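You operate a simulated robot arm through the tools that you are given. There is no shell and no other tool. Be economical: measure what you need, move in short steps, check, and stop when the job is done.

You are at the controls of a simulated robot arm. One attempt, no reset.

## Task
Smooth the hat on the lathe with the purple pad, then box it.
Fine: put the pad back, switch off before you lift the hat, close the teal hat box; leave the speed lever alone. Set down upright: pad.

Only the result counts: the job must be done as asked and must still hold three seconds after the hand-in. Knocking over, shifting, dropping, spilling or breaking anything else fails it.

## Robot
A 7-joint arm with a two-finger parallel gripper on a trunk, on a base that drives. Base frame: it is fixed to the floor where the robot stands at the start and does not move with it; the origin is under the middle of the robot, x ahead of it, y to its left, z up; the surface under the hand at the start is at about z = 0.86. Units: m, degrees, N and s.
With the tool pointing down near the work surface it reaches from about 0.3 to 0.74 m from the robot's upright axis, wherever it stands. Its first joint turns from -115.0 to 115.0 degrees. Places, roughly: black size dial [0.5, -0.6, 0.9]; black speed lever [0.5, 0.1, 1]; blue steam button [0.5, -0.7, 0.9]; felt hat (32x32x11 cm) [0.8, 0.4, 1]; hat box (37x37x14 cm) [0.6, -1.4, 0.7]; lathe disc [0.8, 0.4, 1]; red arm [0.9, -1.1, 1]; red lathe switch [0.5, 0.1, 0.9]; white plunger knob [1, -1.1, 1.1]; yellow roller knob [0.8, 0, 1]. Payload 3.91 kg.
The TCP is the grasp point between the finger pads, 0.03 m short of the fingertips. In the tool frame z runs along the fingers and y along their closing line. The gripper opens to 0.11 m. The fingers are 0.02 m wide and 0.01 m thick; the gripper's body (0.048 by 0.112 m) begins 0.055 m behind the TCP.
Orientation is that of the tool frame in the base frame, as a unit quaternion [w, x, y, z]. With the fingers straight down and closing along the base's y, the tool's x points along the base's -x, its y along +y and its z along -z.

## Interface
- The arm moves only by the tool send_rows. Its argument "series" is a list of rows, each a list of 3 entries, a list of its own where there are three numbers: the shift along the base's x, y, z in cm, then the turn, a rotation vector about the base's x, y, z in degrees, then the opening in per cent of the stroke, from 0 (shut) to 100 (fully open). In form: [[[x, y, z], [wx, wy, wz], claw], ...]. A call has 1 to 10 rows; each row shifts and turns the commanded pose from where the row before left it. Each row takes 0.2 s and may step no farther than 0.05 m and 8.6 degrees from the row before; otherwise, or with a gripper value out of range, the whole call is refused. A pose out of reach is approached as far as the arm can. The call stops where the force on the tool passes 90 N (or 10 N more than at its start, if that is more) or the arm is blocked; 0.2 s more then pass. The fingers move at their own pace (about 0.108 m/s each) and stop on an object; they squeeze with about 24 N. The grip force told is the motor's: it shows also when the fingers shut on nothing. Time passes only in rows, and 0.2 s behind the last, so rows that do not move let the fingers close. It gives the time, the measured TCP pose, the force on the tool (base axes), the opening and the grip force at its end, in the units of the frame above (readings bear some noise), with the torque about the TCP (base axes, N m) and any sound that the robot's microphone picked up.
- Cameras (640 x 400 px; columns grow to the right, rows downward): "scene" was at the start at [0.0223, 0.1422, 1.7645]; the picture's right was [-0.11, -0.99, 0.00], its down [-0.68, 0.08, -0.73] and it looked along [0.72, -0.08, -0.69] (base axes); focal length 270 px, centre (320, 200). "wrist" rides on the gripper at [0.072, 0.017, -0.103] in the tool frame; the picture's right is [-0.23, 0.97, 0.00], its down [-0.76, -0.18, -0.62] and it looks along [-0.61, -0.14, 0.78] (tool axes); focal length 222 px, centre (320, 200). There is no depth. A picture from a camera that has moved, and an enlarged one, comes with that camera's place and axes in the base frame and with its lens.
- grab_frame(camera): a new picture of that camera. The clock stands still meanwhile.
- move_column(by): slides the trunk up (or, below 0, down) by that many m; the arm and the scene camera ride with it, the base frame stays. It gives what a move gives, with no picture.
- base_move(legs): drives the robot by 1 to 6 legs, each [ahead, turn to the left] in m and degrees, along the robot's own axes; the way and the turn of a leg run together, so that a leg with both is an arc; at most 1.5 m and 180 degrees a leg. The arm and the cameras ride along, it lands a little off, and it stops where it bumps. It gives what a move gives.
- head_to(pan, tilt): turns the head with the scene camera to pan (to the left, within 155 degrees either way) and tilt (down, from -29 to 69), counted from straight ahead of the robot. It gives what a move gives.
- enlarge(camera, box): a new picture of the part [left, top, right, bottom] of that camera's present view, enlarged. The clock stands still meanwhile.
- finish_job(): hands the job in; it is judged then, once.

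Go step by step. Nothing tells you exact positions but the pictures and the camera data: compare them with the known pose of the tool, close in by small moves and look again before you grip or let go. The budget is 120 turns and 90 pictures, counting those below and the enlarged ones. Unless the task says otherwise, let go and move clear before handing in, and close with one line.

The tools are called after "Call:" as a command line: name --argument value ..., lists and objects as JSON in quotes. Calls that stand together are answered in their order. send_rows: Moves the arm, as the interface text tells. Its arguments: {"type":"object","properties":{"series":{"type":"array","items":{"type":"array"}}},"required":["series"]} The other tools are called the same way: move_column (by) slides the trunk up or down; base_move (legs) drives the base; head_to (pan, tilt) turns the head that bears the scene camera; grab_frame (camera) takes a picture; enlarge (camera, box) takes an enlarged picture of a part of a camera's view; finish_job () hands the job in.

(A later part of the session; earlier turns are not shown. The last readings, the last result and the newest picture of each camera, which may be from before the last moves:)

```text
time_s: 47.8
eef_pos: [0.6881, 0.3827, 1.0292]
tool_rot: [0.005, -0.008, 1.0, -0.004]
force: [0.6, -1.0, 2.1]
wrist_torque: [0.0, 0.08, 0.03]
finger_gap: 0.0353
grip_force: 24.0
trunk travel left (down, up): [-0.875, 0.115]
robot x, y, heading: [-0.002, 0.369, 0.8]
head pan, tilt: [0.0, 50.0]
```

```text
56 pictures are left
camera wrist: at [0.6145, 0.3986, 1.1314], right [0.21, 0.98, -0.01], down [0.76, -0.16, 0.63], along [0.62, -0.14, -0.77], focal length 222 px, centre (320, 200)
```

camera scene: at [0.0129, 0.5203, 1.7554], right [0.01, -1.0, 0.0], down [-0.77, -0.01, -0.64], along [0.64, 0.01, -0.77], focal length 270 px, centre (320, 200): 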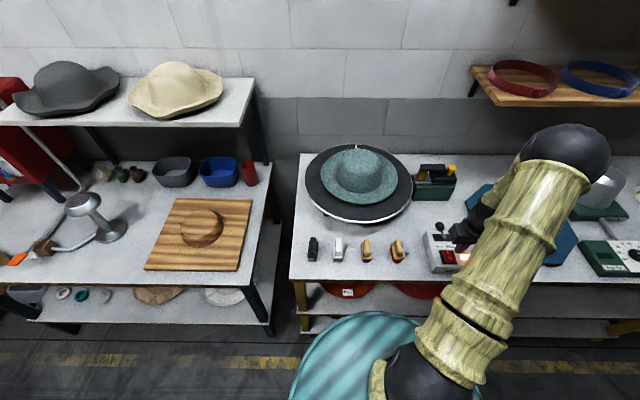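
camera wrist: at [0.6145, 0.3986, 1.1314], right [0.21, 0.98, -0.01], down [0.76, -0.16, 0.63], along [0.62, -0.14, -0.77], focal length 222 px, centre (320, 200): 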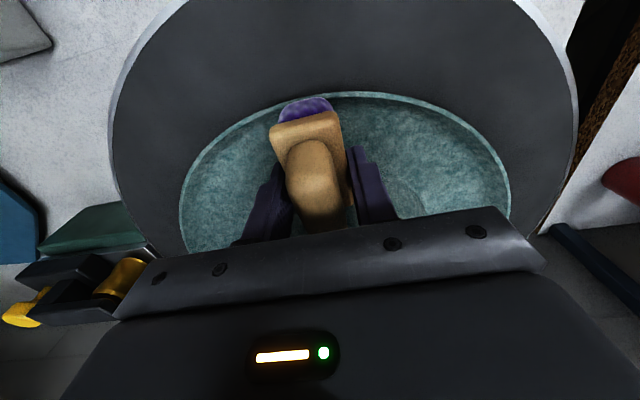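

It turns under 2–9 N. I'm continuing for about 8 s more.

Call:
send_rows --series '[[[0, 0, -0.03], [0, 0, 0], 0], [[0, 0, 0], [0, 0, 0], 0], [[0, 0, 0], [0, 0, 0], 0], [[0, 0, 0], [0, 0, 0], 0], [[0, 0, 0], [0, 0, 0], 0], [[0, 0, 0], [0, 0, 0], 0], [[0, 0, 0], [0, 0, 0], 0], [[0, 0, 0], [0, 0, 0], 0], [[0, 0, 0], [0, 0, 0], 0], [[0, 0, 0], [0, 0, 0], 0]]'

Call:
send_rows --series '[[[0, 0, 0], [0, 0, 0], 0], [[0, 0, 0], [0, 0, 0], 0], [[0, 0, 0], [0, 0, 0], 0], [[0, 0, 0], [0, 0, 0], 0], [[0, 0, 0], [0, 0, 0], 0], [[0, 0, 0], [0, 0, 0], 0], [[0, 0, 0], [0, 0, 0], 0], [[0, 0, 0], [0, 0, 0], 0], [[0, 0, 0], [0, 0, 0], 0], [[0, 0, 0], [0, 0, 0], 0]]'

Call:
send_rows --series '[[[0, 0, 0], [0, 0, 0], 0], [[0, 0, 0], [0, 0, 0], 0], [[0, 0, 0], [0, 0, 0], 0], [[0, 0, 0], [0, 0, 0], 0], [[0, 0, 0], [0, 0, 0], 0], [[0, 0, 0], [0, 0, 0], 0], [[0, 0, 0], [0, 0, 0], 0], [[0, 0, 0], [0, 0, 0], 0]]'

Call:
grab_frame --camera "wrist"

Call:
enlarge --camera "scene" --box '[290, 110, 450, 230]'

```text
time_s: 50.0
eef_pos: [0.6882, 0.3832, 1.0282]
tool_rot: [0.005, -0.008, 1.0, -0.005]
force: [-0.1, -0.3, -1.3]
wrist_torque: [0.01, 0.01, 0.01]
finger_gap: 0.0358
grip_force: 24.1
trunk travel left (down, up): [-0.875, 0.115]
robot x, y, heading: [-0.0011, 0.3678, 0.6]
head pan, tilt: [0.0, 50.0]
```

```text
time_s: 52.1
eef_pos: [0.6888, 0.3819, 1.0289]
tool_rot: [0.008, -0.008, 1.0, -0.004]
force: [0.5, -4.1, 8.4]
wrist_torque: [-0.03, 0.23, 0.05]
finger_gap: 0.0355
grip_force: 24.3
trunk travel left (down, up): [-0.875, 0.115]
robot x, y, heading: [-0.0007, 0.3729, 0.5]
head pan, tilt: [0.0, 50.0]
```

```text
time_s: 54.0
eef_pos: [0.6889, 0.3823, 1.0284]
tool_rot: [0.005, -0.007, 1.0, -0.005]
force: [0.9, -2.8, 6.3]
wrist_torque: [-0.01, 0.19, 0.11]
finger_gap: 0.0355
grip_force: 23.4
trunk travel left (down, up): [-0.875, 0.115]
robot x, y, heading: [-0.0028, 0.3669, 0.9]
head pan, tilt: [0.0, 50.0]
```

```text
55 pictures are left
camera wrist: at [0.6147, 0.3984, 1.1313], right [0.21, 0.98, -0.01], down [0.76, -0.16, 0.63], along [0.62, -0.14, -0.77], focal length 222 px, centre (320, 200)
```

wrist: 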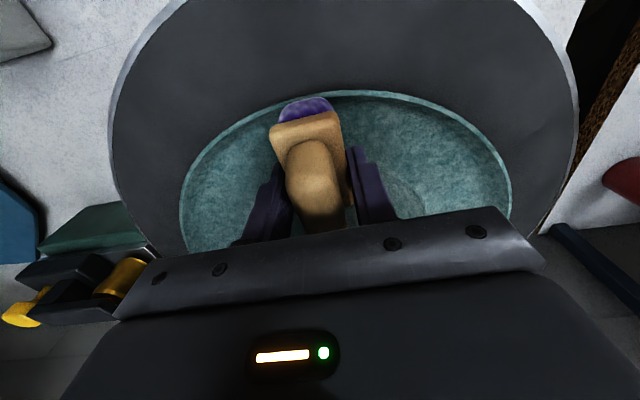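

```text
3.33 times, centred on (370, 170) of scene
camera zoom: at [0.0142, 0.5208, 1.7553], right [0.01, -1.0, 0.0], down [-0.77, -0.01, -0.64], along [0.64, 0.01, -0.77], focal length 898 px, centre (153, 300)
```

zoom: 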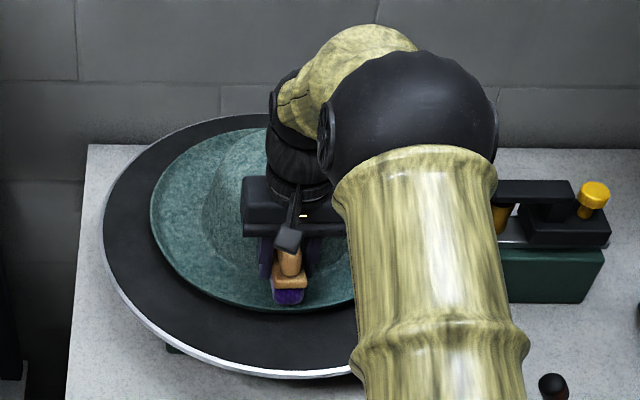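

The felt is visibly getting smoother and more even, so the smoothing works. I keep going.

Call:
send_rows --series '[[[0, 0, 0], [0, 0, 0], 0], [[0, 0, 0], [0, 0, 0], 0], [[0, 0, 0], [0, 0, 0], 0], [[0, 0, 0], [0, 0, 0], 0], [[0, 0, 0], [0, 0, 0], 0], [[0, 0, 0], [0, 0, 0], 0], [[0, 0, 0], [0, 0, 0], 0], [[0, 0, 0], [0, 0, 0], 0], [[0, 0, 0], [0, 0, 0], 0], [[0, 0, 0], [0, 0, 0], 0]]'

Call:
send_rows --series '[[[0, 0, 0], [0, 0, 0], 0], [[0, 0, 0], [0, 0, 0], 0], [[0, 0, 0], [0, 0, 0], 0], [[0, 0, 0], [0, 0, 0], 0], [[0, 0, 0], [0, 0, 0], 0], [[0, 0, 0], [0, 0, 0], 0], [[0, 0, 0], [0, 0, 0], 0], [[0, 0, 0], [0, 0, 0], 0], [[0, 0, 0], [0, 0, 0], 0], [[0, 0, 0], [0, 0, 0], 0]]'

Call:
send_rows --series '[[[0, 0, 0], [0, 0, 0], 0], [[0, 0, 0], [0, 0, 0], 0], [[0, 0, 0], [0, 0, 0], 0], [[0, 0, 0], [0, 0, 0], 0], [[0, 0, 0], [0, 0, 0], 0], [[0, 0, 0], [0, 0, 0], 0], [[0, 0, 0], [0, 0, 0], 0], [[0, 0, 0], [0, 0, 0], 0], [[0, 0, 0], [0, 0, 0], 0], [[0, 0, 0], [0, 0, 0], 0]]'

Call:
enlarge --camera "scene" --box '[290, 110, 450, 230]'

```text
time_s: 56.1
eef_pos: [0.6889, 0.3823, 1.0288]
tool_rot: [0.005, -0.008, 1.0, -0.004]
force: [-0.3, -0.1, -0.5]
wrist_torque: [-0.02, -0.01, 0.01]
finger_gap: 0.0358
grip_force: 24.2
trunk travel left (down, up): [-0.875, 0.115]
robot x, y, heading: [-0.0033, 0.3677, 0.8]
head pan, tilt: [0.0, 50.0]
```

```text
time_s: 58.4
eef_pos: [0.6894, 0.382, 1.0285]
tool_rot: [0.006, -0.007, 1.0, -0.005]
force: [0.8, -1.5, 4.5]
wrist_torque: [0.02, 0.11, 0.06]
finger_gap: 0.0358
grip_force: 24.0
trunk travel left (down, up): [-0.875, 0.115]
robot x, y, heading: [-0.0011, 0.3675, 0.7]
head pan, tilt: [0.0, 50.0]
```

```text
time_s: 60.5
eef_pos: [0.6885, 0.3823, 1.0297]
tool_rot: [0.005, -0.008, 1.0, -0.005]
force: [-0.7, -1.0, 0.9]
wrist_torque: [0.02, 0.05, 0.01]
finger_gap: 0.0353
grip_force: 23.7
trunk travel left (down, up): [-0.875, 0.115]
robot x, y, heading: [-0.0011, 0.3689, 0.8]
head pan, tilt: [0.0, 50.0]
```

```text
3.33 times, centred on (370, 170) of scene
camera zoom: at [0.0142, 0.5207, 1.7554], right [0.01, -1.0, 0.0], down [-0.77, -0.01, -0.64], along [0.64, 0.01, -0.77], focal length 898 px, centre (153, 300)
```

zoom: 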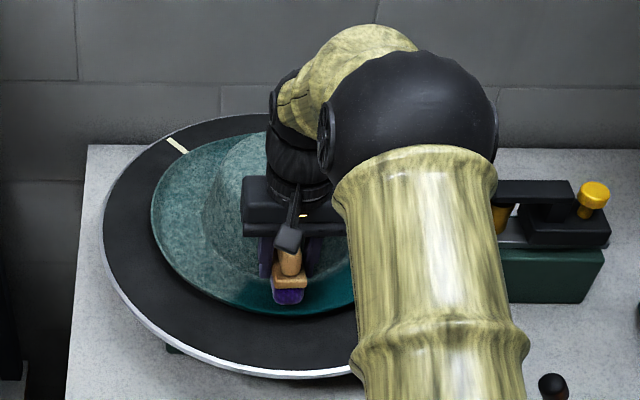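

A sector has become smooth while others are still fuzzy, since contact comes and goes with the eccentric hat. I press slightly lower so that the whole turn is covered.

Call:
send_rows --series '[[[0, 0, -0.06], [0, 0, 0], 0], [[0, 0, 0], [0, 0, 0], 0], [[0, 0, 0], [0, 0, 0], 0], [[0, 0, 0], [0, 0, 0], 0], [[0, 0, 0], [0, 0, 0], 0], [[0, 0, 0], [0, 0, 0], 0]]'

Call:
send_rows --series '[[[0, 0, 0], [0, 0, 0], 0], [[0, 0, 0], [0, 0, 0], 0], [[0, 0, 0], [0, 0, 0], 0], [[0, 0, 0], [0, 0, 0], 0], [[0, 0, 0], [0, 0, 0], 0], [[0, 0, 0], [0, 0, 0], 0]]'

Call:
send_rows --series '[[[0, 0, 0], [0, 0, 0], 0], [[0, 0, 0], [0, 0, 0], 0], [[0, 0, 0], [0, 0, 0], 0], [[0, 0, 0], [0, 0, 0], 0], [[0, 0, 0], [0, 0, 0], 0], [[0, 0, 0], [0, 0, 0], 0]]'

Call:
grab_frame --camera "wrist"

Call:
enlarge --camera "scene" --box '[290, 110, 450, 230]'

```text
time_s: 62.0
eef_pos: [0.6901, 0.3827, 1.029]
tool_rot: [0.006, -0.007, 1.0, -0.004]
force: [0.0, -1.4, 2.7]
wrist_torque: [-0.01, 0.13, 0.02]
finger_gap: 0.0357
grip_force: 23.7
trunk travel left (down, up): [-0.875, 0.115]
robot x, y, heading: [0.0019, 0.3716, 0.5]
head pan, tilt: [0.0, 50.0]
```

```text
time_s: 63.4
eef_pos: [0.6879, 0.3816, 1.029]
tool_rot: [0.007, -0.008, 1.0, -0.004]
force: [1.4, -4.3, 9.6]
wrist_torque: [-0.02, 0.23, 0.09]
finger_gap: 0.0354
grip_force: 23.8
trunk travel left (down, up): [-0.875, 0.115]
robot x, y, heading: [-0.0059, 0.3695, 0.6]
head pan, tilt: [0.0, 50.0]
```

```text
time_s: 64.8
eef_pos: [0.689, 0.3817, 1.0282]
tool_rot: [0.006, -0.008, 1.0, -0.004]
force: [1.7, -4.8, 12.9]
wrist_torque: [-0.07, 0.34, 0.15]
finger_gap: 0.0355
grip_force: 24.2
trunk travel left (down, up): [-0.875, 0.115]
robot x, y, heading: [-0.0027, 0.3706, 0.9]
head pan, tilt: [0.0, 50.0]
```

```text
52 pictures are left
camera wrist: at [0.6144, 0.3978, 1.1313], right [0.21, 0.98, -0.01], down [0.76, -0.16, 0.63], along [0.62, -0.14, -0.77], focal length 222 px, centre (320, 200)
```

wrist: 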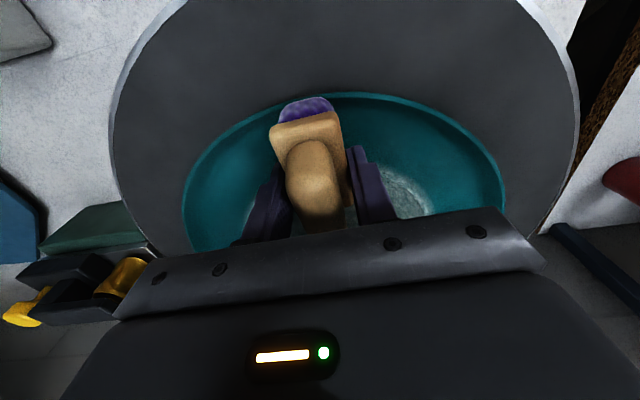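

```text
3.33 times, centred on (370, 170) of scene
camera zoom: at [0.0135, 0.5203, 1.7554], right [0.01, -1.0, 0.0], down [-0.77, -0.01, -0.64], along [0.64, 0.01, -0.77], focal length 898 px, centre (153, 300)
```

zoom: 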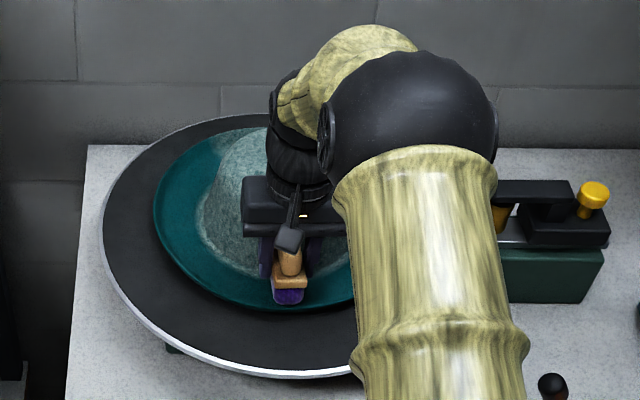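

The brim is now evenly smooth, but the crown is still fuzzy. One more pass of about 4 s on the brim, then I lift and view the crown.

Call:
send_rows --series '[[[0, 0, 0], [0, 0, 0], 0], [[0, 0, 0], [0, 0, 0], 0], [[0, 0, 0], [0, 0, 0], 0], [[0, 0, 0], [0, 0, 0], 0], [[0, 0, 0], [0, 0, 0], 0], [[0, 0, 0], [0, 0, 0], 0], [[0, 0, 0], [0, 0, 0], 0], [[0, 0, 0], [0, 0, 0], 0], [[0, 0, 0], [0, 0, 0], 0], [[0, 0, 0], [0, 0, 0], 0]]'

Call:
send_rows --series '[[[0, 0, 0], [0, 0, 0], 0], [[0, 0, 0], [0, 0, 0], 0], [[0, 0, 0], [0, 0, 0], 0], [[0, 0, 0], [0, 0, 0], 0], [[0, 0, 0], [0, 0, 0], 0], [[0, 0, 3], [0, 0, 0], 0], [[-4, 0, 3], [0, 0, 0], 0], [[-4.5, -2, 0], [0, 0, 0], 0], [[-3, -3, 2], [0, 0, 0], 0], [[0, 0, 0], [0, 0, 0], 0]]'

Call:
enlarge --camera "scene" --box '[290, 120, 430, 220]'

Call:
grab_frame --camera "wrist"

```text
time_s: 67.0
eef_pos: [0.6881, 0.3813, 1.0283]
tool_rot: [0.006, -0.008, 1.0, -0.003]
force: [1.0, -2.8, 6.7]
wrist_torque: [-0.02, 0.21, 0.07]
finger_gap: 0.0354
grip_force: 23.8
trunk travel left (down, up): [-0.875, 0.115]
robot x, y, heading: [-0.0005, 0.3699, 0.4]
head pan, tilt: [0.0, 50.0]
```

```text
time_s: 69.2
eef_pos: [0.574, 0.3324, 1.1083]
tool_rot: [0.005, -0.008, 1.0, -0.003]
force: [-0.7, 0.2, -0.7]
wrist_torque: [-0.04, 0.03, 0.0]
finger_gap: 0.0357
grip_force: 24.1
trunk travel left (down, up): [-0.875, 0.115]
robot x, y, heading: [-0.0031, 0.3689, 0.9]
head pan, tilt: [0.0, 50.0]
```

```text
4.00 times, centred on (360, 170) of scene
camera zoom: at [0.0164, 0.5218, 1.7552], right [0.01, -1.0, 0.0], down [-0.77, -0.01, -0.64], along [0.64, 0.01, -0.77], focal length 1078 px, centre (160, 320)
```

zoom: 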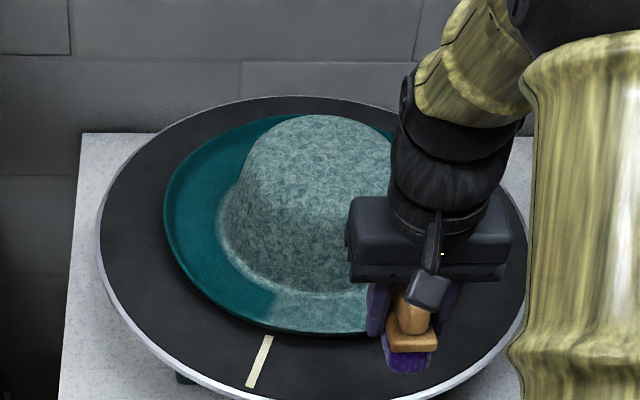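

```text
49 pictures are left
camera wrist: at [0.4998, 0.3494, 1.2109], right [0.21, 0.98, -0.01], down [0.76, -0.16, 0.63], along [0.62, -0.14, -0.77], focal length 222 px, centre (320, 200)
```

wrist: 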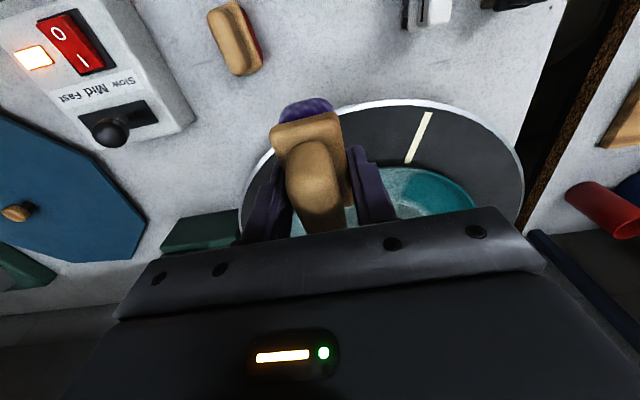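

A brim sector and the whole crown are still fuzzy. I'll tilt the pad about 64° towards +x here, clear of the hat, to work the crown side first.

Call:
send_rows --series '[[[0, 2, 0], [0, -8, 0], 0], [[0, 2, 0], [0, -8, 0], 0], [[0, 1, 0], [0, -8, 0], 0], [[0, 0, 0], [0, -8, 0], 0], [[0, 0, 0], [0, -8, 0], 0], [[0, 0, 0], [0, -8, 0], 0], [[0, 0, 0], [0, -8, 0], 0], [[0, 0, 0], [0, -8, 0], 0], [[0, 0, 0], [0, 0, 0], 0]]'

Call:
grab_frame --camera "scene"

Call:
grab_frame --camera "wrist"

```text
time_s: 71.2
eef_pos: [0.5747, 0.3819, 1.1079]
tool_rot: [0.536, -0.004, 0.844, -0.008]
force: [0.3, 0.2, -1.5]
wrist_torque: [0.03, 0.02, -0.02]
finger_gap: 0.0356
grip_force: 23.9
trunk travel left (down, up): [-0.875, 0.115]
robot x, y, heading: [0.0001, 0.3701, 0.9]
head pan, tilt: [0.0, 50.0]
```

```text
48 pictures are left
camera scene: at [0.0141, 0.521, 1.7554], right [0.01, -1.0, 0.0], down [-0.77, -0.01, -0.64], along [0.64, 0.01, -0.77], focal length 270 px, centre (320, 200)
```

scene: 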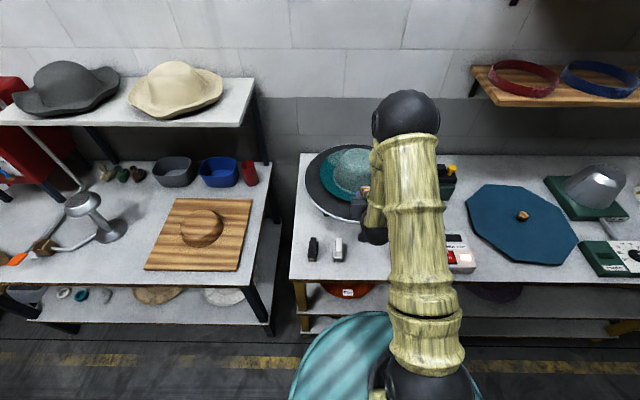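

```text
47 pictures are left
camera wrist: at [0.449, 0.3983, 1.0872], right [0.1, 0.98, 0.19], down [-0.24, -0.16, 0.96], along [0.97, -0.14, 0.22], focal length 222 px, centre (320, 200)
```

wrist: 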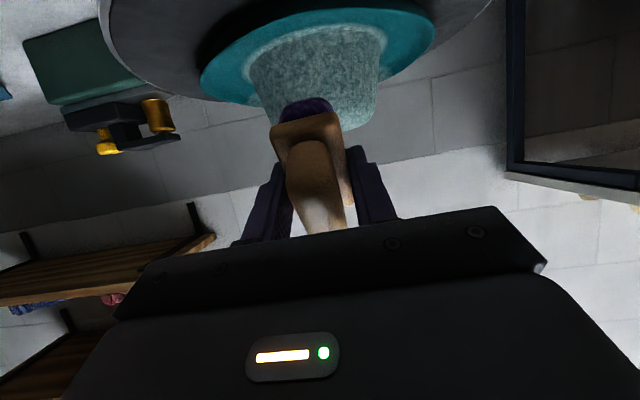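

The view shows steep crown sides between z 0.985 and 1.065. I'm tilting 8° more, lowering to z 1.041 and approaching the side.

Call:
send_rows --series '[[[0, 0, -3], [0, -8, 0], 0], [[0, 0, -3.7], [0, 0, 0], 0], [[4, 0, 0], [0, 0, 0], 0], [[2, 0, 0], [0, 0, 0], 0], [[0, 0, 0], [0, 0, 0], 0]]'

Call:
grab_frame --camera "wrist"

```text
time_s: 72.3
eef_pos: [0.6337, 0.382, 1.0408]
tool_rot: [0.594, -0.004, 0.805, -0.008]
force: [0.1, -0.6, -0.9]
wrist_torque: [0.01, -0.03, 0.0]
finger_gap: 0.0358
grip_force: 24.4
trunk travel left (down, up): [-0.875, 0.115]
robot x, y, heading: [-0.0021, 0.3731, 0.7]
head pan, tilt: [0.0, 50.0]
```

```text
46 pictures are left
camera wrist: at [0.5141, 0.3986, 1.0027], right [0.07, 0.98, 0.2], down [-0.37, -0.16, 0.92], along [0.93, -0.14, 0.35], focal length 222 px, centre (320, 200)
```

wrist: 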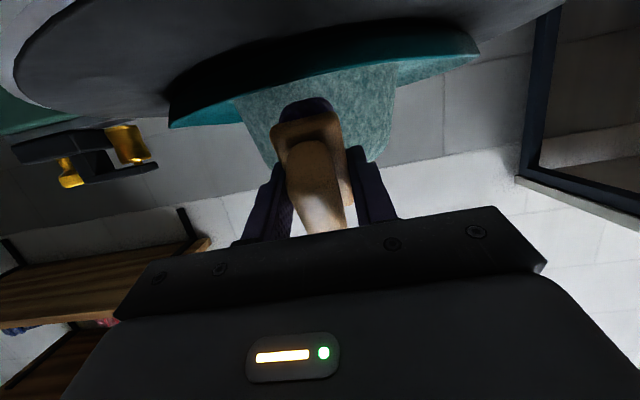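

Aligned with the crown side. I'm advancing slowly until contact.

Call:
send_rows --series '[[[1, 0, 0], [0, 0, 0], 0], [[0.5, 0, 0], [0, 0, 0], 0], [[0, 0, 0], [0, 0, 0], 0]]'

Call:
send_rows --series '[[[0.4, 0, 0], [0, 0, 0], 0], [[0, 0, 0], [0, 0, 0], 0]]'

Call:
send_rows --series '[[[0.3, 0, 0], [0, 0, 0], 0], [[0, 0, 0], [0, 0, 0], 0]]'

```text
time_s: 73.2
eef_pos: [0.6491, 0.3822, 1.0411]
tool_rot: [0.592, -0.004, 0.806, -0.007]
force: [-0.2, -0.2, -1.5]
wrist_torque: [-0.01, 0.03, 0.03]
finger_gap: 0.0356
grip_force: 24.0
trunk travel left (down, up): [-0.875, 0.115]
robot x, y, heading: [-0.0001, 0.3651, 0.8]
head pan, tilt: [0.0, 50.0]
```

```text
time_s: 73.8
eef_pos: [0.653, 0.3831, 1.0418]
tool_rot: [0.593, -0.004, 0.805, -0.008]
force: [0.3, -0.5, -1.5]
wrist_torque: [0.02, -0.04, 0.02]
finger_gap: 0.0355
grip_force: 24.0
trunk travel left (down, up): [-0.875, 0.115]
robot x, y, heading: [-0.0032, 0.3696, 0.7]
head pan, tilt: [0.0, 50.0]
```

```text
time_s: 74.3
eef_pos: [0.6563, 0.3824, 1.0409]
tool_rot: [0.593, -0.004, 0.806, -0.008]
force: [-0.1, 0.0, -2.0]
wrist_torque: [-0.01, 0.02, -0.02]
finger_gap: 0.0354
grip_force: 23.8
trunk travel left (down, up): [-0.875, 0.115]
robot x, y, heading: [0.0014, 0.3694, 0.8]
head pan, tilt: [0.0, 50.0]
```

Call:
send_rows --series '[[[0.3, 0, 0], [0, 0, 0], 0], [[0, 0, 0], [0, 0, 0], 0]]'

Call:
send_rows --series '[[[0.3, 0, 0], [0, 0, 0], 0], [[0, 0, 0], [0, 0, 0], 0]]'

Call:
grab_frame --camera "wrist"

```text
time_s: 75.0
eef_pos: [0.6591, 0.3821, 1.0405]
tool_rot: [0.592, -0.004, 0.806, -0.008]
force: [0.8, -0.4, -1.0]
wrist_torque: [0.0, 0.0, -0.02]
finger_gap: 0.0356
grip_force: 24.0
trunk travel left (down, up): [-0.875, 0.115]
robot x, y, heading: [-0.0049, 0.3685, 0.8]
head pan, tilt: [0.0, 50.0]
```

```text
time_s: 75.5
eef_pos: [0.6623, 0.3803, 1.0425]
tool_rot: [0.592, -0.004, 0.806, -0.007]
force: [1.1, 0.4, -0.9]
wrist_torque: [-0.03, 0.03, -0.02]
finger_gap: 0.0359
grip_force: 24.5
trunk travel left (down, up): [-0.875, 0.115]
robot x, y, heading: [0.0007, 0.3704, 0.9]
head pan, tilt: [0.0, 50.0]
```

```text
45 pictures are left
camera wrist: at [0.5417, 0.398, 1.0031], right [0.07, 0.98, 0.2], down [-0.37, -0.16, 0.92], along [0.93, -0.14, 0.35], focal length 222 px, centre (320, 200)
```

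wrist: 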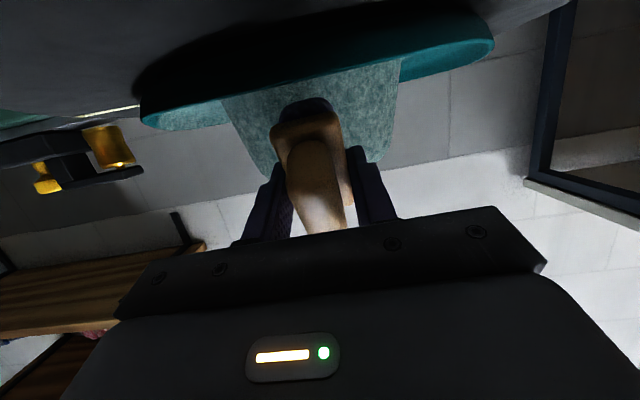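

Call:
send_rows --series '[[[0.4, 0, 0], [0, 0, 0], 0], [[0, 0, 0], [0, 0, 0], 0]]'

Call:
send_rows --series '[[[0.4, 0, 0], [0, 0, 0], 0], [[0, 0, 0], [0, 0, 0], 0]]'

Call:
send_rows --series '[[[0.3, 0, 0], [0, 0, 0], 0], [[0, 0, 0], [0, 0, 0], 0]]'

```text
time_s: 76.2
eef_pos: [0.667, 0.3822, 1.042]
tool_rot: [0.592, -0.005, 0.806, -0.007]
force: [0.6, -0.1, 0.2]
wrist_torque: [0.01, 0.02, 0.01]
finger_gap: 0.0355
grip_force: 24.4
trunk travel left (down, up): [-0.875, 0.115]
robot x, y, heading: [0.0004, 0.3736, 0.7]
head pan, tilt: [0.0, 50.0]
```

```text
time_s: 76.8
eef_pos: [0.6707, 0.3807, 1.0407]
tool_rot: [0.593, -0.004, 0.806, -0.008]
force: [-1.2, -0.5, -1.1]
wrist_torque: [0.0, -0.01, -0.02]
finger_gap: 0.0359
grip_force: 24.1
trunk travel left (down, up): [-0.875, 0.115]
robot x, y, heading: [-0.0003, 0.3669, 0.6]
head pan, tilt: [0.0, 50.0]
```

```text
time_s: 77.3
eef_pos: [0.6738, 0.3809, 1.0422]
tool_rot: [0.593, -0.004, 0.805, -0.008]
force: [0.5, -0.4, -0.8]
wrist_torque: [-0.02, 0.03, 0.01]
finger_gap: 0.0353
grip_force: 23.9
trunk travel left (down, up): [-0.875, 0.115]
robot x, y, heading: [-0.0031, 0.3665, 0.7]
head pan, tilt: [0.0, 50.0]
```

Call:
send_rows --series '[[[0.3, 0, 0], [0, 0, 0], 0], [[0, 0, 0], [0, 0, 0], 0]]'

Call:
send_rows --series '[[[0.3, 0, 0], [0, 0, 0], 0], [[0, 0, 0], [0, 0, 0], 0]]'

Call:
grab_frame --camera "wrist"

```text
time_s: 78.0
eef_pos: [0.6761, 0.3813, 1.0402]
tool_rot: [0.592, -0.004, 0.806, -0.008]
force: [-3.4, -1.2, -0.5]
wrist_torque: [-0.01, -0.03, -0.07]
finger_gap: 0.0358
grip_force: 23.8
trunk travel left (down, up): [-0.875, 0.115]
robot x, y, heading: [-0.0025, 0.3701, 0.7]
head pan, tilt: [0.0, 50.0]
```

```text
time_s: 78.5
eef_pos: [0.6774, 0.3808, 1.0429]
tool_rot: [0.593, -0.004, 0.805, -0.008]
force: [-12.2, -2.5, 2.1]
wrist_torque: [0.0, -0.17, -0.03]
finger_gap: 0.0357
grip_force: 23.9
trunk travel left (down, up): [-0.875, 0.115]
robot x, y, heading: [-0.0022, 0.3682, 0.7]
head pan, tilt: [0.0, 50.0]
```

```text
44 pictures are left
camera wrist: at [0.5575, 0.3976, 1.0035], right [0.07, 0.98, 0.2], down [-0.37, -0.16, 0.92], along [0.93, -0.14, 0.35], focal length 222 px, centre (320, 200)
```

wrist: 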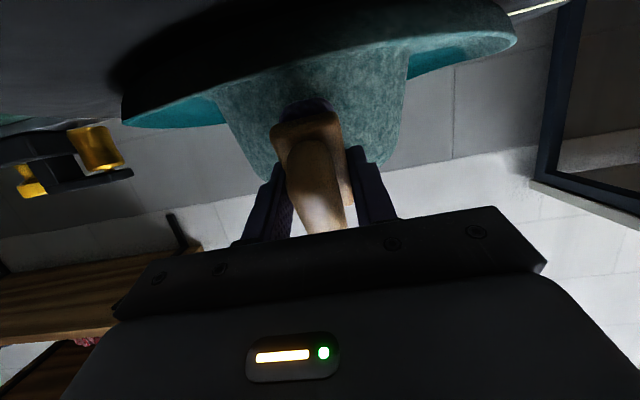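

Contact with the crown side at about 12 N, still turning. I'm holding.

Call:
send_rows --series '[[[0, 0, 0], [0, 0, 0], 0], [[0, 0, 0], [0, 0, 0], 0], [[0, 0, 0], [0, 0, 0], 0], [[0, 0, 0], [0, 0, 0], 0], [[0, 0, 0], [0, 0, 0], 0], [[0, 0, 0], [0, 0, 0], 0], [[0, 0, 0], [0, 0, 0], 0], [[0, 0, 0], [0, 0, 0], 0]]'

Call:
send_rows --series '[[[0, 0, 0], [0, 0, 0], 0], [[0, 0, 0], [0, 0, 0], 0], [[0, 0, 0], [0, 0, 0], 0], [[0, 0, 0], [0, 0, 0], 0], [[0, 0, 0], [0, 0, 0], 0], [[0, 0, 0], [0, 0, 0], 0], [[0, 0, 0], [0, 0, 0], 0], [[0, 0, 0], [0, 0, 0], 0]]'

Call:
send_rows --series '[[[0, 0, 0], [0, 0, 0], 0], [[0, 0, 0], [0, 0, 0], 0], [[0, 0, 0], [0, 0, 0], 0], [[0, 0, 0], [0, 0, 0], 0], [[0, 0, 0], [0, 0, 0], 0], [[0, 0, 0], [0, 0, 0], 0], [[0, 0, 0], [0, 0, 0], 0], [[0, 0, 0], [0, 0, 0], 0]]'

Call:
grab_frame --camera "wrist"

Call:
enlarge --camera "scene" --box '[290, 120, 430, 220]'

```text
time_s: 80.3
eef_pos: [0.6769, 0.3817, 1.0425]
tool_rot: [0.593, -0.004, 0.805, -0.007]
force: [-5.9, -2.1, -0.3]
wrist_torque: [0.03, -0.09, -0.18]
finger_gap: 0.0355
grip_force: 23.5
trunk travel left (down, up): [-0.875, 0.115]
robot x, y, heading: [-0.0003, 0.3651, 0.7]
head pan, tilt: [0.0, 50.0]
```

```text
time_s: 82.2
eef_pos: [0.6791, 0.3822, 1.0421]
tool_rot: [0.593, -0.004, 0.805, -0.007]
force: [-3.5, -1.0, -0.6]
wrist_torque: [0.02, -0.02, -0.13]
finger_gap: 0.0355
grip_force: 23.5
trunk travel left (down, up): [-0.875, 0.115]
robot x, y, heading: [0.0005, 0.3679, 0.9]
head pan, tilt: [0.0, 50.0]
```

```text
time_s: 84.0
eef_pos: [0.6786, 0.3819, 1.0419]
tool_rot: [0.592, -0.003, 0.806, -0.008]
force: [-13.1, -5.8, 1.7]
wrist_torque: [0.05, -0.19, -0.16]
finger_gap: 0.0357
grip_force: 24.1
trunk travel left (down, up): [-0.875, 0.115]
robot x, y, heading: [-0.0014, 0.3694, 0.7]
head pan, tilt: [0.0, 50.0]
```

```text
43 pictures are left
camera wrist: at [0.5574, 0.3974, 1.0035], right [0.07, 0.98, 0.2], down [-0.37, -0.16, 0.92], along [0.93, -0.14, 0.35], focal length 222 px, centre (320, 200)
```

wrist: 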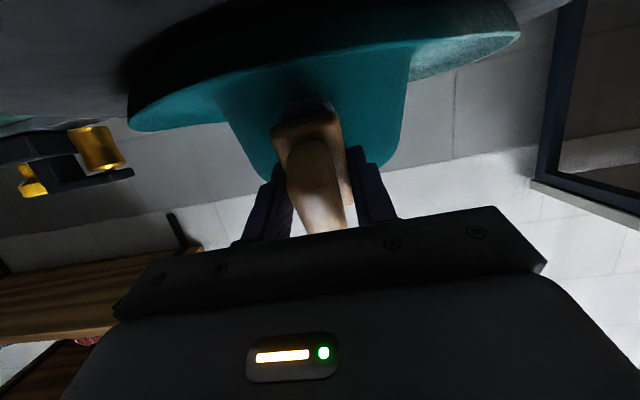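

```text
4.00 times, centred on (360, 170) of scene
camera zoom: at [0.0129, 0.5205, 1.7554], right [0.01, -1.0, 0.0], down [-0.77, -0.01, -0.64], along [0.64, 0.01, -0.77], focal length 1078 px, centre (160, 320)
```

zoom: 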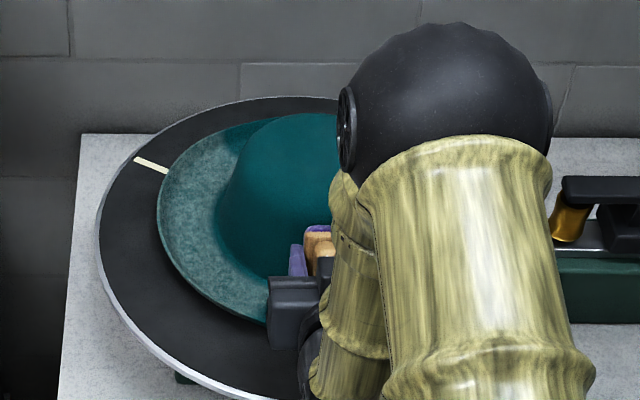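

The crown smooths fast. One more turn, then I pull back and inspect.

Call:
send_rows --series '[[[0, 0, 0], [0, 0, 0], 0], [[0, 0, 0], [0, 0, 0], 0], [[0, 0, 0], [0, 0, 0], 0], [[0, 0, 0], [0, 0, 0], 0], [[0, 0, 0], [0, 0, 0], 0], [[0, 0, 0], [0, 0, 0], 0], [[0, 0, 0], [0, 0, 0], 0], [[0, 0, 0], [0, 0, 0], 0], [[0, 0, 0], [0, 0, 0], 0], [[0, 0, 0], [0, 0, 0], 0]]'

Call:
send_rows --series '[[[0, 0, 0], [0, 0, 0], 0], [[0, 0, 0], [0, 0, 0], 0], [[0, 0, 0], [0, 0, 0], 0], [[0, 0, 0], [0, 0, 0], 0], [[0, 0, 0], [0, 0, 0], 0], [[0, 0, 0], [0, 0, 0], 0], [[0, 0, 0], [0, 0, 0], 0], [[0, 0, 0], [0, 0, 0], 0], [[0, 0, 0], [0, 0, 0], 0], [[0, 0, 0], [0, 0, 0], 0]]'

Call:
send_rows --series '[[[-4, 0, 1], [0, 0, 0], 0], [[-4, 0, 3], [0, 8, 0], 0], [[-2, -2, 3], [0, 8, 0], 0], [[0, -3, 0], [0, 8, 0], 0], [[0, -3, 0], [0, 8, 0], 0], [[0, 0, 0], [0, 8, 0], 0], [[0, 0, 0], [0, 8, 0], 0], [[0, 0, 0], [0, 8, 0], 0], [[0, 0, 0], [0, 8, 0], 0], [[0, 0, 0], [0, 8, 0], 0]]'

Call:
enlarge --camera "scene" --box '[290, 120, 430, 220]'

```text
time_s: 86.2
eef_pos: [0.6786, 0.381, 1.0411]
tool_rot: [0.593, -0.004, 0.806, -0.007]
force: [-5.2, -2.8, 0.2]
wrist_torque: [-0.03, -0.1, -0.17]
finger_gap: 0.0354
grip_force: 24.3
trunk travel left (down, up): [-0.875, 0.115]
robot x, y, heading: [0.0008, 0.3676, 0.7]
head pan, tilt: [0.0, 50.0]
```

```text
time_s: 88.3
eef_pos: [0.6776, 0.3821, 1.041]
tool_rot: [0.593, -0.004, 0.805, -0.008]
force: [-6.6, -1.4, -0.5]
wrist_torque: [0.0, -0.07, -0.08]
finger_gap: 0.0355
grip_force: 24.1
trunk travel left (down, up): [-0.875, 0.115]
robot x, y, heading: [-0.0018, 0.3706, 0.5]
head pan, tilt: [0.0, 50.0]
```

```text
time_s: 90.5
eef_pos: [0.58, 0.3025, 1.111]
tool_rot: [0.005, -0.009, 1.0, -0.004]
force: [0.1, 0.3, -1.4]
wrist_torque: [0.0, -0.01, 0.0]
finger_gap: 0.0356
grip_force: 23.9
trunk travel left (down, up): [-0.875, 0.115]
robot x, y, heading: [-0.0013, 0.3691, 0.6]
head pan, tilt: [0.0, 50.0]
```

```text
4.00 times, centred on (360, 170) of scene
camera zoom: at [0.0157, 0.5212, 1.7553], right [0.01, -1.0, 0.0], down [-0.77, -0.01, -0.64], along [0.64, 0.01, -0.77], focal length 1078 px, centre (160, 320)
```

zoom: 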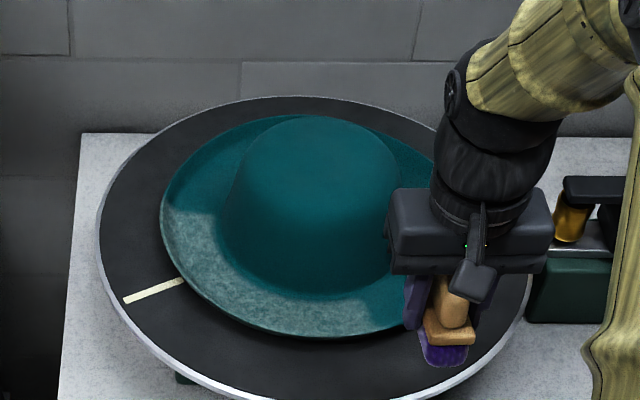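

The crown is done, and a brim sector of about 100° is still fuzzy. I'm returning to the brim, slightly lower than before.

Call:
send_rows --series '[[[4, 2, 0], [0, 0, 0], 0], [[4, 3, 0], [0, 0, 0], 0], [[2.9, 3, 0], [0, 0, 0], 0], [[0, 0, -4], [0, 0, 0], 0], [[0, 0, -3], [0, 0, 0], 0], [[0, 0, 0], [0, 0, 0], 0], [[0, 0, 0], [0, 0, 0], 0]]'

```text
time_s: 92.2
eef_pos: [0.6889, 0.383, 1.0402]
tool_rot: [0.005, -0.008, 1.0, -0.005]
force: [0.5, 0.7, -0.8]
wrist_torque: [0.02, -0.02, -0.03]
finger_gap: 0.0355
grip_force: 23.7
trunk travel left (down, up): [-0.875, 0.115]
robot x, y, heading: [0.0, 0.3731, 0.5]
head pan, tilt: [0.0, 50.0]
```

Call:
send_rows --series '[[[0, 0, -1], [0, 0, 0], 0], [[0, 0, -0.2], [0, 0, 0], 0], [[0, 0, 0], [0, 0, 0], 0]]'

Call:
send_rows --series '[[[0, 0, 0], [0, 0, 0], 0], [[0, 0, 0], [0, 0, 0], 0], [[0, 0, 0], [0, 0, 0], 0]]'

Call:
send_rows --series '[[[0, 0, 0], [0, 0, 0], 0], [[0, 0, 0], [0, 0, 0], 0], [[0, 0, 0], [0, 0, 0], 0]]'

Call:
send_rows --series '[[[0, 0, 0], [0, 0, 0], 0], [[0, 0, 0], [0, 0, 0], 0], [[0, 0, 0], [0, 0, 0], 0]]'

Call:
send_rows --series '[[[0, 0, 0], [0, 0, 0], 0], [[0, 0, 0], [0, 0, 0], 0], [[0, 0, 0], [0, 0, 0], 0]]'

Call:
grab_frame --camera "wrist"

```text
time_s: 93.0
eef_pos: [0.6876, 0.3813, 1.0319]
tool_rot: [0.007, -0.008, 1.0, -0.003]
force: [0.2, -2.9, 7.2]
wrist_torque: [0.01, 0.15, 0.06]
finger_gap: 0.0357
grip_force: 24.0
trunk travel left (down, up): [-0.875, 0.115]
robot x, y, heading: [0.0017, 0.3687, 0.4]
head pan, tilt: [0.0, 50.0]
```

```text
time_s: 93.8
eef_pos: [0.6875, 0.3815, 1.0301]
tool_rot: [0.006, -0.008, 1.0, -0.004]
force: [2.0, -5.4, 12.4]
wrist_torque: [-0.06, 0.24, 0.13]
finger_gap: 0.0355
grip_force: 24.0
trunk travel left (down, up): [-0.875, 0.115]
robot x, y, heading: [-0.002, 0.372, 0.7]
head pan, tilt: [0.0, 50.0]
```

```text
time_s: 94.5
eef_pos: [0.6871, 0.3814, 1.03]
tool_rot: [0.007, -0.008, 1.0, -0.005]
force: [1.5, -5.9, 13.3]
wrist_torque: [-0.04, 0.29, 0.11]
finger_gap: 0.0356
grip_force: 23.7
trunk travel left (down, up): [-0.875, 0.115]
robot x, y, heading: [0.0006, 0.3698, 0.5]
head pan, tilt: [0.0, 50.0]
```

```text
time_s: 95.3
eef_pos: [0.6875, 0.3806, 1.0291]
tool_rot: [0.006, -0.008, 1.0, -0.004]
force: [1.3, -5.4, 11.1]
wrist_torque: [-0.03, 0.3, 0.12]
finger_gap: 0.0355
grip_force: 23.8
trunk travel left (down, up): [-0.875, 0.115]
robot x, y, heading: [-0.0008, 0.3667, 0.8]
head pan, tilt: [0.0, 50.0]
```

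```text
time_s: 96.2
eef_pos: [0.6882, 0.382, 1.0307]
tool_rot: [0.007, -0.008, 1.0, -0.004]
force: [0.1, -3.9, 7.3]
wrist_torque: [-0.01, 0.21, 0.11]
finger_gap: 0.0356
grip_force: 23.8
trunk travel left (down, up): [-0.875, 0.115]
robot x, y, heading: [0.0002, 0.3686, 0.7]
head pan, tilt: [0.0, 50.0]
```

```text
40 pictures are left
camera wrist: at [0.6132, 0.3981, 1.1325], right [0.21, 0.98, -0.01], down [0.76, -0.16, 0.63], along [0.62, -0.14, -0.77], focal length 222 px, centre (320, 200)
```

wrist: 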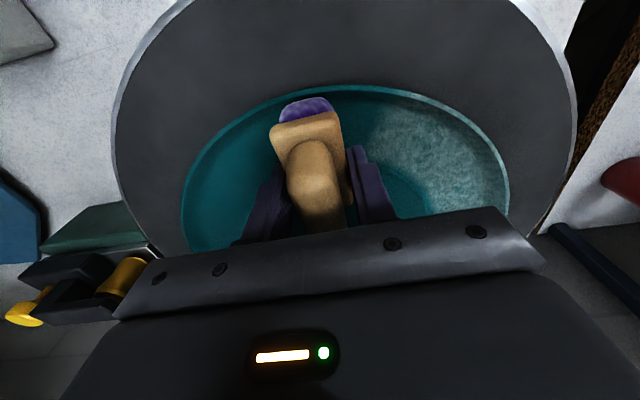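

The fuzzy sector is just coming under the pad. I press 1.2 mm more while it passes.

Call:
send_rows --series '[[[0, 0, -0.12], [0, 0, 0], 0], [[0, 0, 0], [0, 0, 0], 0]]'

Call:
send_rows --series '[[[0, 0, 0], [0, 0, 0], 0], [[0, 0, 0], [0, 0, 0], 0]]'

Call:
send_rows --series '[[[0, 0, 0], [0, 0, 0], 0], [[0, 0, 0], [0, 0, 0], 0]]'

Call:
grab_frame --camera "wrist"

```text
time_s: 96.8
eef_pos: [0.687, 0.3811, 1.0297]
tool_rot: [0.008, -0.007, 1.0, -0.005]
force: [2.0, -4.9, 12.3]
wrist_torque: [-0.01, 0.33, 0.14]
finger_gap: 0.0358
grip_force: 23.7
trunk travel left (down, up): [-0.875, 0.115]
robot x, y, heading: [-0.0026, 0.3649, 0.4]
head pan, tilt: [0.0, 50.0]
```

```text
time_s: 97.3
eef_pos: [0.6867, 0.3789, 1.0285]
tool_rot: [0.005, -0.008, 1.0, -0.005]
force: [0.7, -8.5, 10.2]
wrist_torque: [-0.27, 0.38, 0.45]
finger_gap: 0.0357
grip_force: 23.9
trunk travel left (down, up): [-0.875, 0.115]
robot x, y, heading: [-0.0004, 0.3686, 0.5]
head pan, tilt: [0.0, 50.0]
```

```text
time_s: 98.0
eef_pos: [0.6865, 0.3816, 1.0275]
tool_rot: [0.006, -0.008, 1.0, -0.004]
force: [2.4, -6.3, 6.9]
wrist_torque: [-0.31, 0.15, 0.23]
finger_gap: 0.0358
grip_force: 23.8
trunk travel left (down, up): [-0.875, 0.115]
robot x, y, heading: [-0.0001, 0.3691, 0.4]
head pan, tilt: [0.0, 50.0]
```

```text
39 pictures are left
camera wrist: at [0.6129, 0.3975, 1.131], right [0.21, 0.98, 0.0], down [0.76, -0.16, 0.63], along [0.62, -0.14, -0.77], focal length 222 px, centre (320, 200)
```

wrist: 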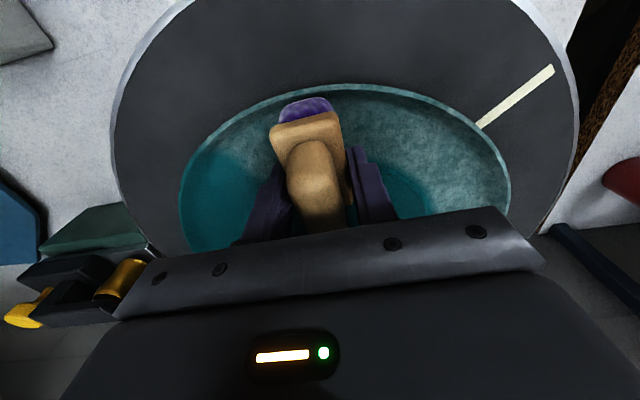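

Call:
send_rows --series '[[[0, 0, 0], [0, 0, 0], 0], [[0, 0, 0], [0, 0, 0], 0], [[0, 0, 0], [0, 0, 0], 0]]'

Call:
send_rows --series '[[[0, 0, 0], [0, 0, 0], 0], [[0, 0, 0], [0, 0, 0], 0], [[0, 0, 0], [0, 0, 0], 0]]'

Call:
grab_frame --camera "wrist"

```text
time_s: 98.8
eef_pos: [0.6879, 0.3817, 1.0282]
tool_rot: [0.006, -0.008, 1.0, -0.004]
force: [1.9, -4.6, 11.2]
wrist_torque: [-0.02, 0.33, 0.13]
finger_gap: 0.036
grip_force: 23.9
trunk travel left (down, up): [-0.875, 0.115]
robot x, y, heading: [0.0002, 0.3669, 0.8]
head pan, tilt: [0.0, 50.0]
```

```text
time_s: 99.5
eef_pos: [0.6865, 0.3808, 1.0285]
tool_rot: [0.006, -0.008, 1.0, -0.004]
force: [0.8, -5.3, 10.9]
wrist_torque: [-0.02, 0.34, 0.14]
finger_gap: 0.0358
grip_force: 23.7
trunk travel left (down, up): [-0.875, 0.115]
robot x, y, heading: [-0.0023, 0.3685, 0.6]
head pan, tilt: [0.0, 50.0]
```

```text
38 pictures are left
camera wrist: at [0.6129, 0.3976, 1.1315], right [0.21, 0.98, 0.0], down [0.76, -0.16, 0.63], along [0.62, -0.14, -0.77], focal length 222 px, centre (320, 200)
```

wrist: 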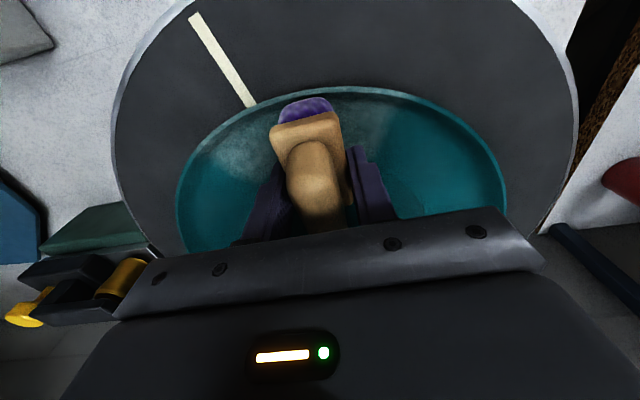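

Most of it is gone. I'm holding at this depth for about two more turns.

Call:
send_rows --series '[[[0, 0, 0], [0, 0, 0], 0], [[0, 0, 0], [0, 0, 0], 0], [[0, 0, 0], [0, 0, 0], 0], [[0, 0, 0], [0, 0, 0], 0], [[0, 0, 0], [0, 0, 0], 0], [[0, 0, 0], [0, 0, 0], 0], [[0, 0, 0], [0, 0, 0], 0], [[0, 0, 0], [0, 0, 0], 0], [[0, 0, 0], [0, 0, 0], 0], [[0, 0, 0], [0, 0, 0], 0]]'

Call:
send_rows --series '[[[0, 0, 0], [0, 0, 0], 0], [[0, 0, 0], [0, 0, 0], 0], [[0, 0, 0], [0, 0, 0], 0], [[0, 0, 0], [0, 0, 0], 0], [[0, 0, 0], [0, 0, 0], 0], [[0, 0, 0], [0, 0, 0], 0], [[0, 0, 0], [0, 0, 0], 0], [[0, 0, 0], [0, 0, 0], 0], [[0, 0, 0], [0, 0, 0], 0], [[0, 0, 0], [0, 0, 0], 0]]'

Call:
send_rows --series '[[[0, 0, 0], [0, 0, 0], 0], [[0, 0, 0], [0, 0, 0], 0], [[0, 0, 0], [0, 0, 0], 0], [[0, 0, 0], [0, 0, 0], 0], [[0, 0, 0], [0, 0, 0], 0], [[0, 0, 0], [0, 0, 0], 0], [[0, 0, 0], [0, 0, 0], 0], [[0, 0, 0], [0, 0, 0], 0], [[0, 0, 0], [0, 0, 0], 0], [[0, 0, 0], [0, 0, 0], 0]]'

Call:
send_rows --series '[[[0, 0, 0], [0, 0, 0], 0], [[0, 0, 0], [0, 0, 0], 0], [[0, 0, 0], [0, 0, 0], 0], [[0, 0, 0], [0, 0, 0], 0], [[0, 0, 3], [0, 0, 0], 0], [[-4, 0, 3], [0, 0, 0], 0], [[-4, 0, 0], [0, 0, 0], 0], [[-3, -3, 1], [0, 0, 0], 0], [[-4, -4, 0], [0, 0, 0], 0], [[0, 0, 0], [0, 0, 0], 0]]'

Call:
enlarge --camera "scene" --box '[290, 120, 430, 220]'

```text
time_s: 101.8
eef_pos: [0.6874, 0.3802, 1.0274]
tool_rot: [0.006, -0.007, 1.0, -0.004]
force: [0.0, -8.4, 10.6]
wrist_torque: [-0.37, 0.36, 0.28]
finger_gap: 0.0358
grip_force: 23.6
trunk travel left (down, up): [-0.875, 0.115]
robot x, y, heading: [0.0017, 0.3709, 0.7]
head pan, tilt: [0.0, 50.0]
```

```text
time_s: 104.0
eef_pos: [0.6868, 0.3829, 1.0293]
tool_rot: [0.006, -0.008, 1.0, -0.005]
force: [1.0, -4.6, 10.0]
wrist_torque: [-0.01, 0.27, 0.14]
finger_gap: 0.0355
grip_force: 24.3
trunk travel left (down, up): [-0.875, 0.115]
robot x, y, heading: [-0.0027, 0.3665, 0.7]
head pan, tilt: [0.0, 50.0]
```

```text
time_s: 106.2
eef_pos: [0.6882, 0.3833, 1.0286]
tool_rot: [0.007, -0.008, 1.0, -0.004]
force: [1.7, -5.7, 12.5]
wrist_torque: [-0.05, 0.32, 0.12]
finger_gap: 0.0356
grip_force: 23.8
trunk travel left (down, up): [-0.875, 0.115]
robot x, y, heading: [0.001, 0.3661, 0.8]
head pan, tilt: [0.0, 50.0]
```

```text
refused: row 9 steps farther than a row can; nothing moved
```

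```text
4.00 times, centred on (360, 170) of scene
camera zoom: at [0.0131, 0.52, 1.7555], right [0.01, -1.0, 0.0], down [-0.77, -0.01, -0.64], along [0.64, 0.01, -0.77], focal length 1078 px, centre (160, 320)
```

zoom: 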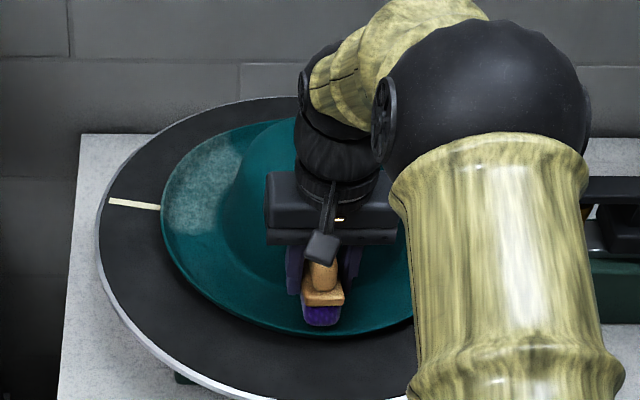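

One sector of about 50° remains, just behind the mark. I press 1 mm more while it comes around.

Call:
send_rows --series '[[[0, 0, 0], [0, 0, 0], 0], [[0, 0, 0], [0, 0, 0], 0], [[0, 0, 0], [0, 0, 0], 0]]'

Call:
grab_frame --camera "wrist"

```text
time_s: 107.0
eef_pos: [0.6869, 0.3815, 1.0283]
tool_rot: [0.006, -0.008, 1.0, -0.005]
force: [1.5, -5.7, 13.5]
wrist_torque: [-0.07, 0.29, 0.12]
finger_gap: 0.0357
grip_force: 24.3
trunk travel left (down, up): [-0.875, 0.115]
robot x, y, heading: [0.0004, 0.3686, 0.6]
head pan, tilt: [0.0, 50.0]
```

```text
36 pictures are left
camera wrist: at [0.6129, 0.398, 1.132], right [0.21, 0.98, 0.0], down [0.76, -0.16, 0.63], along [0.62, -0.14, -0.77], focal length 222 px, centre (320, 200)
```

wrist: 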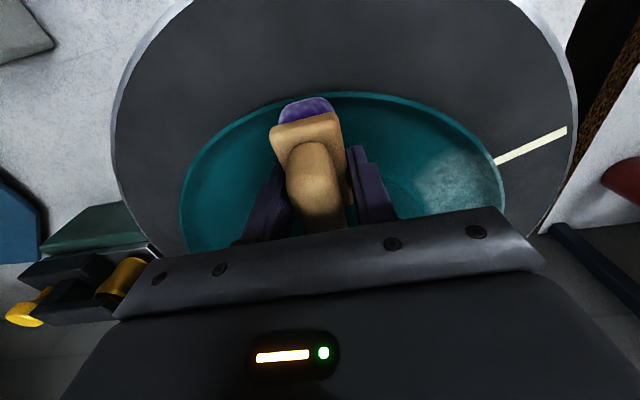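

Call:
send_rows --series '[[[0, 0, 0], [0, 0, 0], 0], [[0, 0, -0.1], [0, 0, 0], 0], [[0, 0, -0.05], [0, 0, 0], 0]]'

Call:
grab_frame --camera "wrist"

```text
time_s: 107.8
eef_pos: [0.6882, 0.38, 1.0276]
tool_rot: [0.007, -0.007, 1.0, -0.004]
force: [4.1, -9.1, 17.8]
wrist_torque: [-0.1, 0.46, 0.25]
finger_gap: 0.0357
grip_force: 24.6
trunk travel left (down, up): [-0.875, 0.115]
robot x, y, heading: [0.0002, 0.3693, 0.8]
head pan, tilt: [0.0, 50.0]
```

```text
35 pictures are left
camera wrist: at [0.6131, 0.3967, 1.1306], right [0.21, 0.98, 0.0], down [0.76, -0.16, 0.64], along [0.62, -0.14, -0.77], focal length 222 px, centre (320, 200)
```

wrist: 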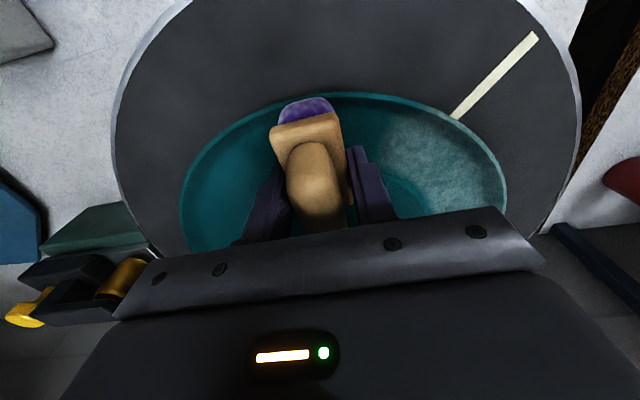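

Call:
send_rows --series '[[[0, 0, 0.05], [0, 0, 0], 0], [[0, 0, 0], [0, 0, 0], 0]]'

Call:
send_rows --series '[[[0, 0, 0], [0, 0, 0], 0], [[0, 0, 0], [0, 0, 0], 0]]'

Call:
grab_frame --camera "wrist"

```text
time_s: 108.3
eef_pos: [0.6862, 0.3819, 1.0279]
tool_rot: [0.007, -0.007, 1.0, -0.003]
force: [4.5, -7.9, 17.5]
wrist_torque: [-0.11, 0.4, 0.19]
finger_gap: 0.0358
grip_force: 23.9
trunk travel left (down, up): [-0.875, 0.115]
robot x, y, heading: [0.0002, 0.3698, 0.7]
head pan, tilt: [0.0, 50.0]
```

```text
time_s: 109.0
eef_pos: [0.6872, 0.3798, 1.0276]
tool_rot: [0.007, -0.009, 1.0, -0.003]
force: [4.6, -9.8, 18.1]
wrist_torque: [-0.14, 0.39, 0.23]
finger_gap: 0.0356
grip_force: 24.1
trunk travel left (down, up): [-0.875, 0.115]
robot x, y, heading: [-0.0041, 0.3662, 0.5]
head pan, tilt: [0.0, 50.0]
```

```text
34 pictures are left
camera wrist: at [0.6129, 0.3976, 1.1306], right [0.21, 0.98, 0.0], down [0.76, -0.16, 0.63], along [0.62, -0.14, -0.77], focal length 222 px, centre (320, 200)
```

wrist: 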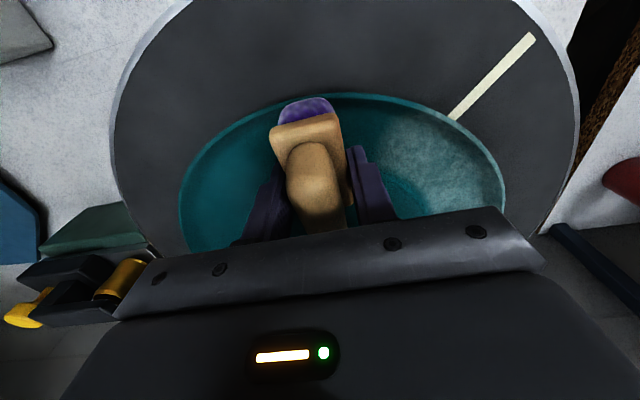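

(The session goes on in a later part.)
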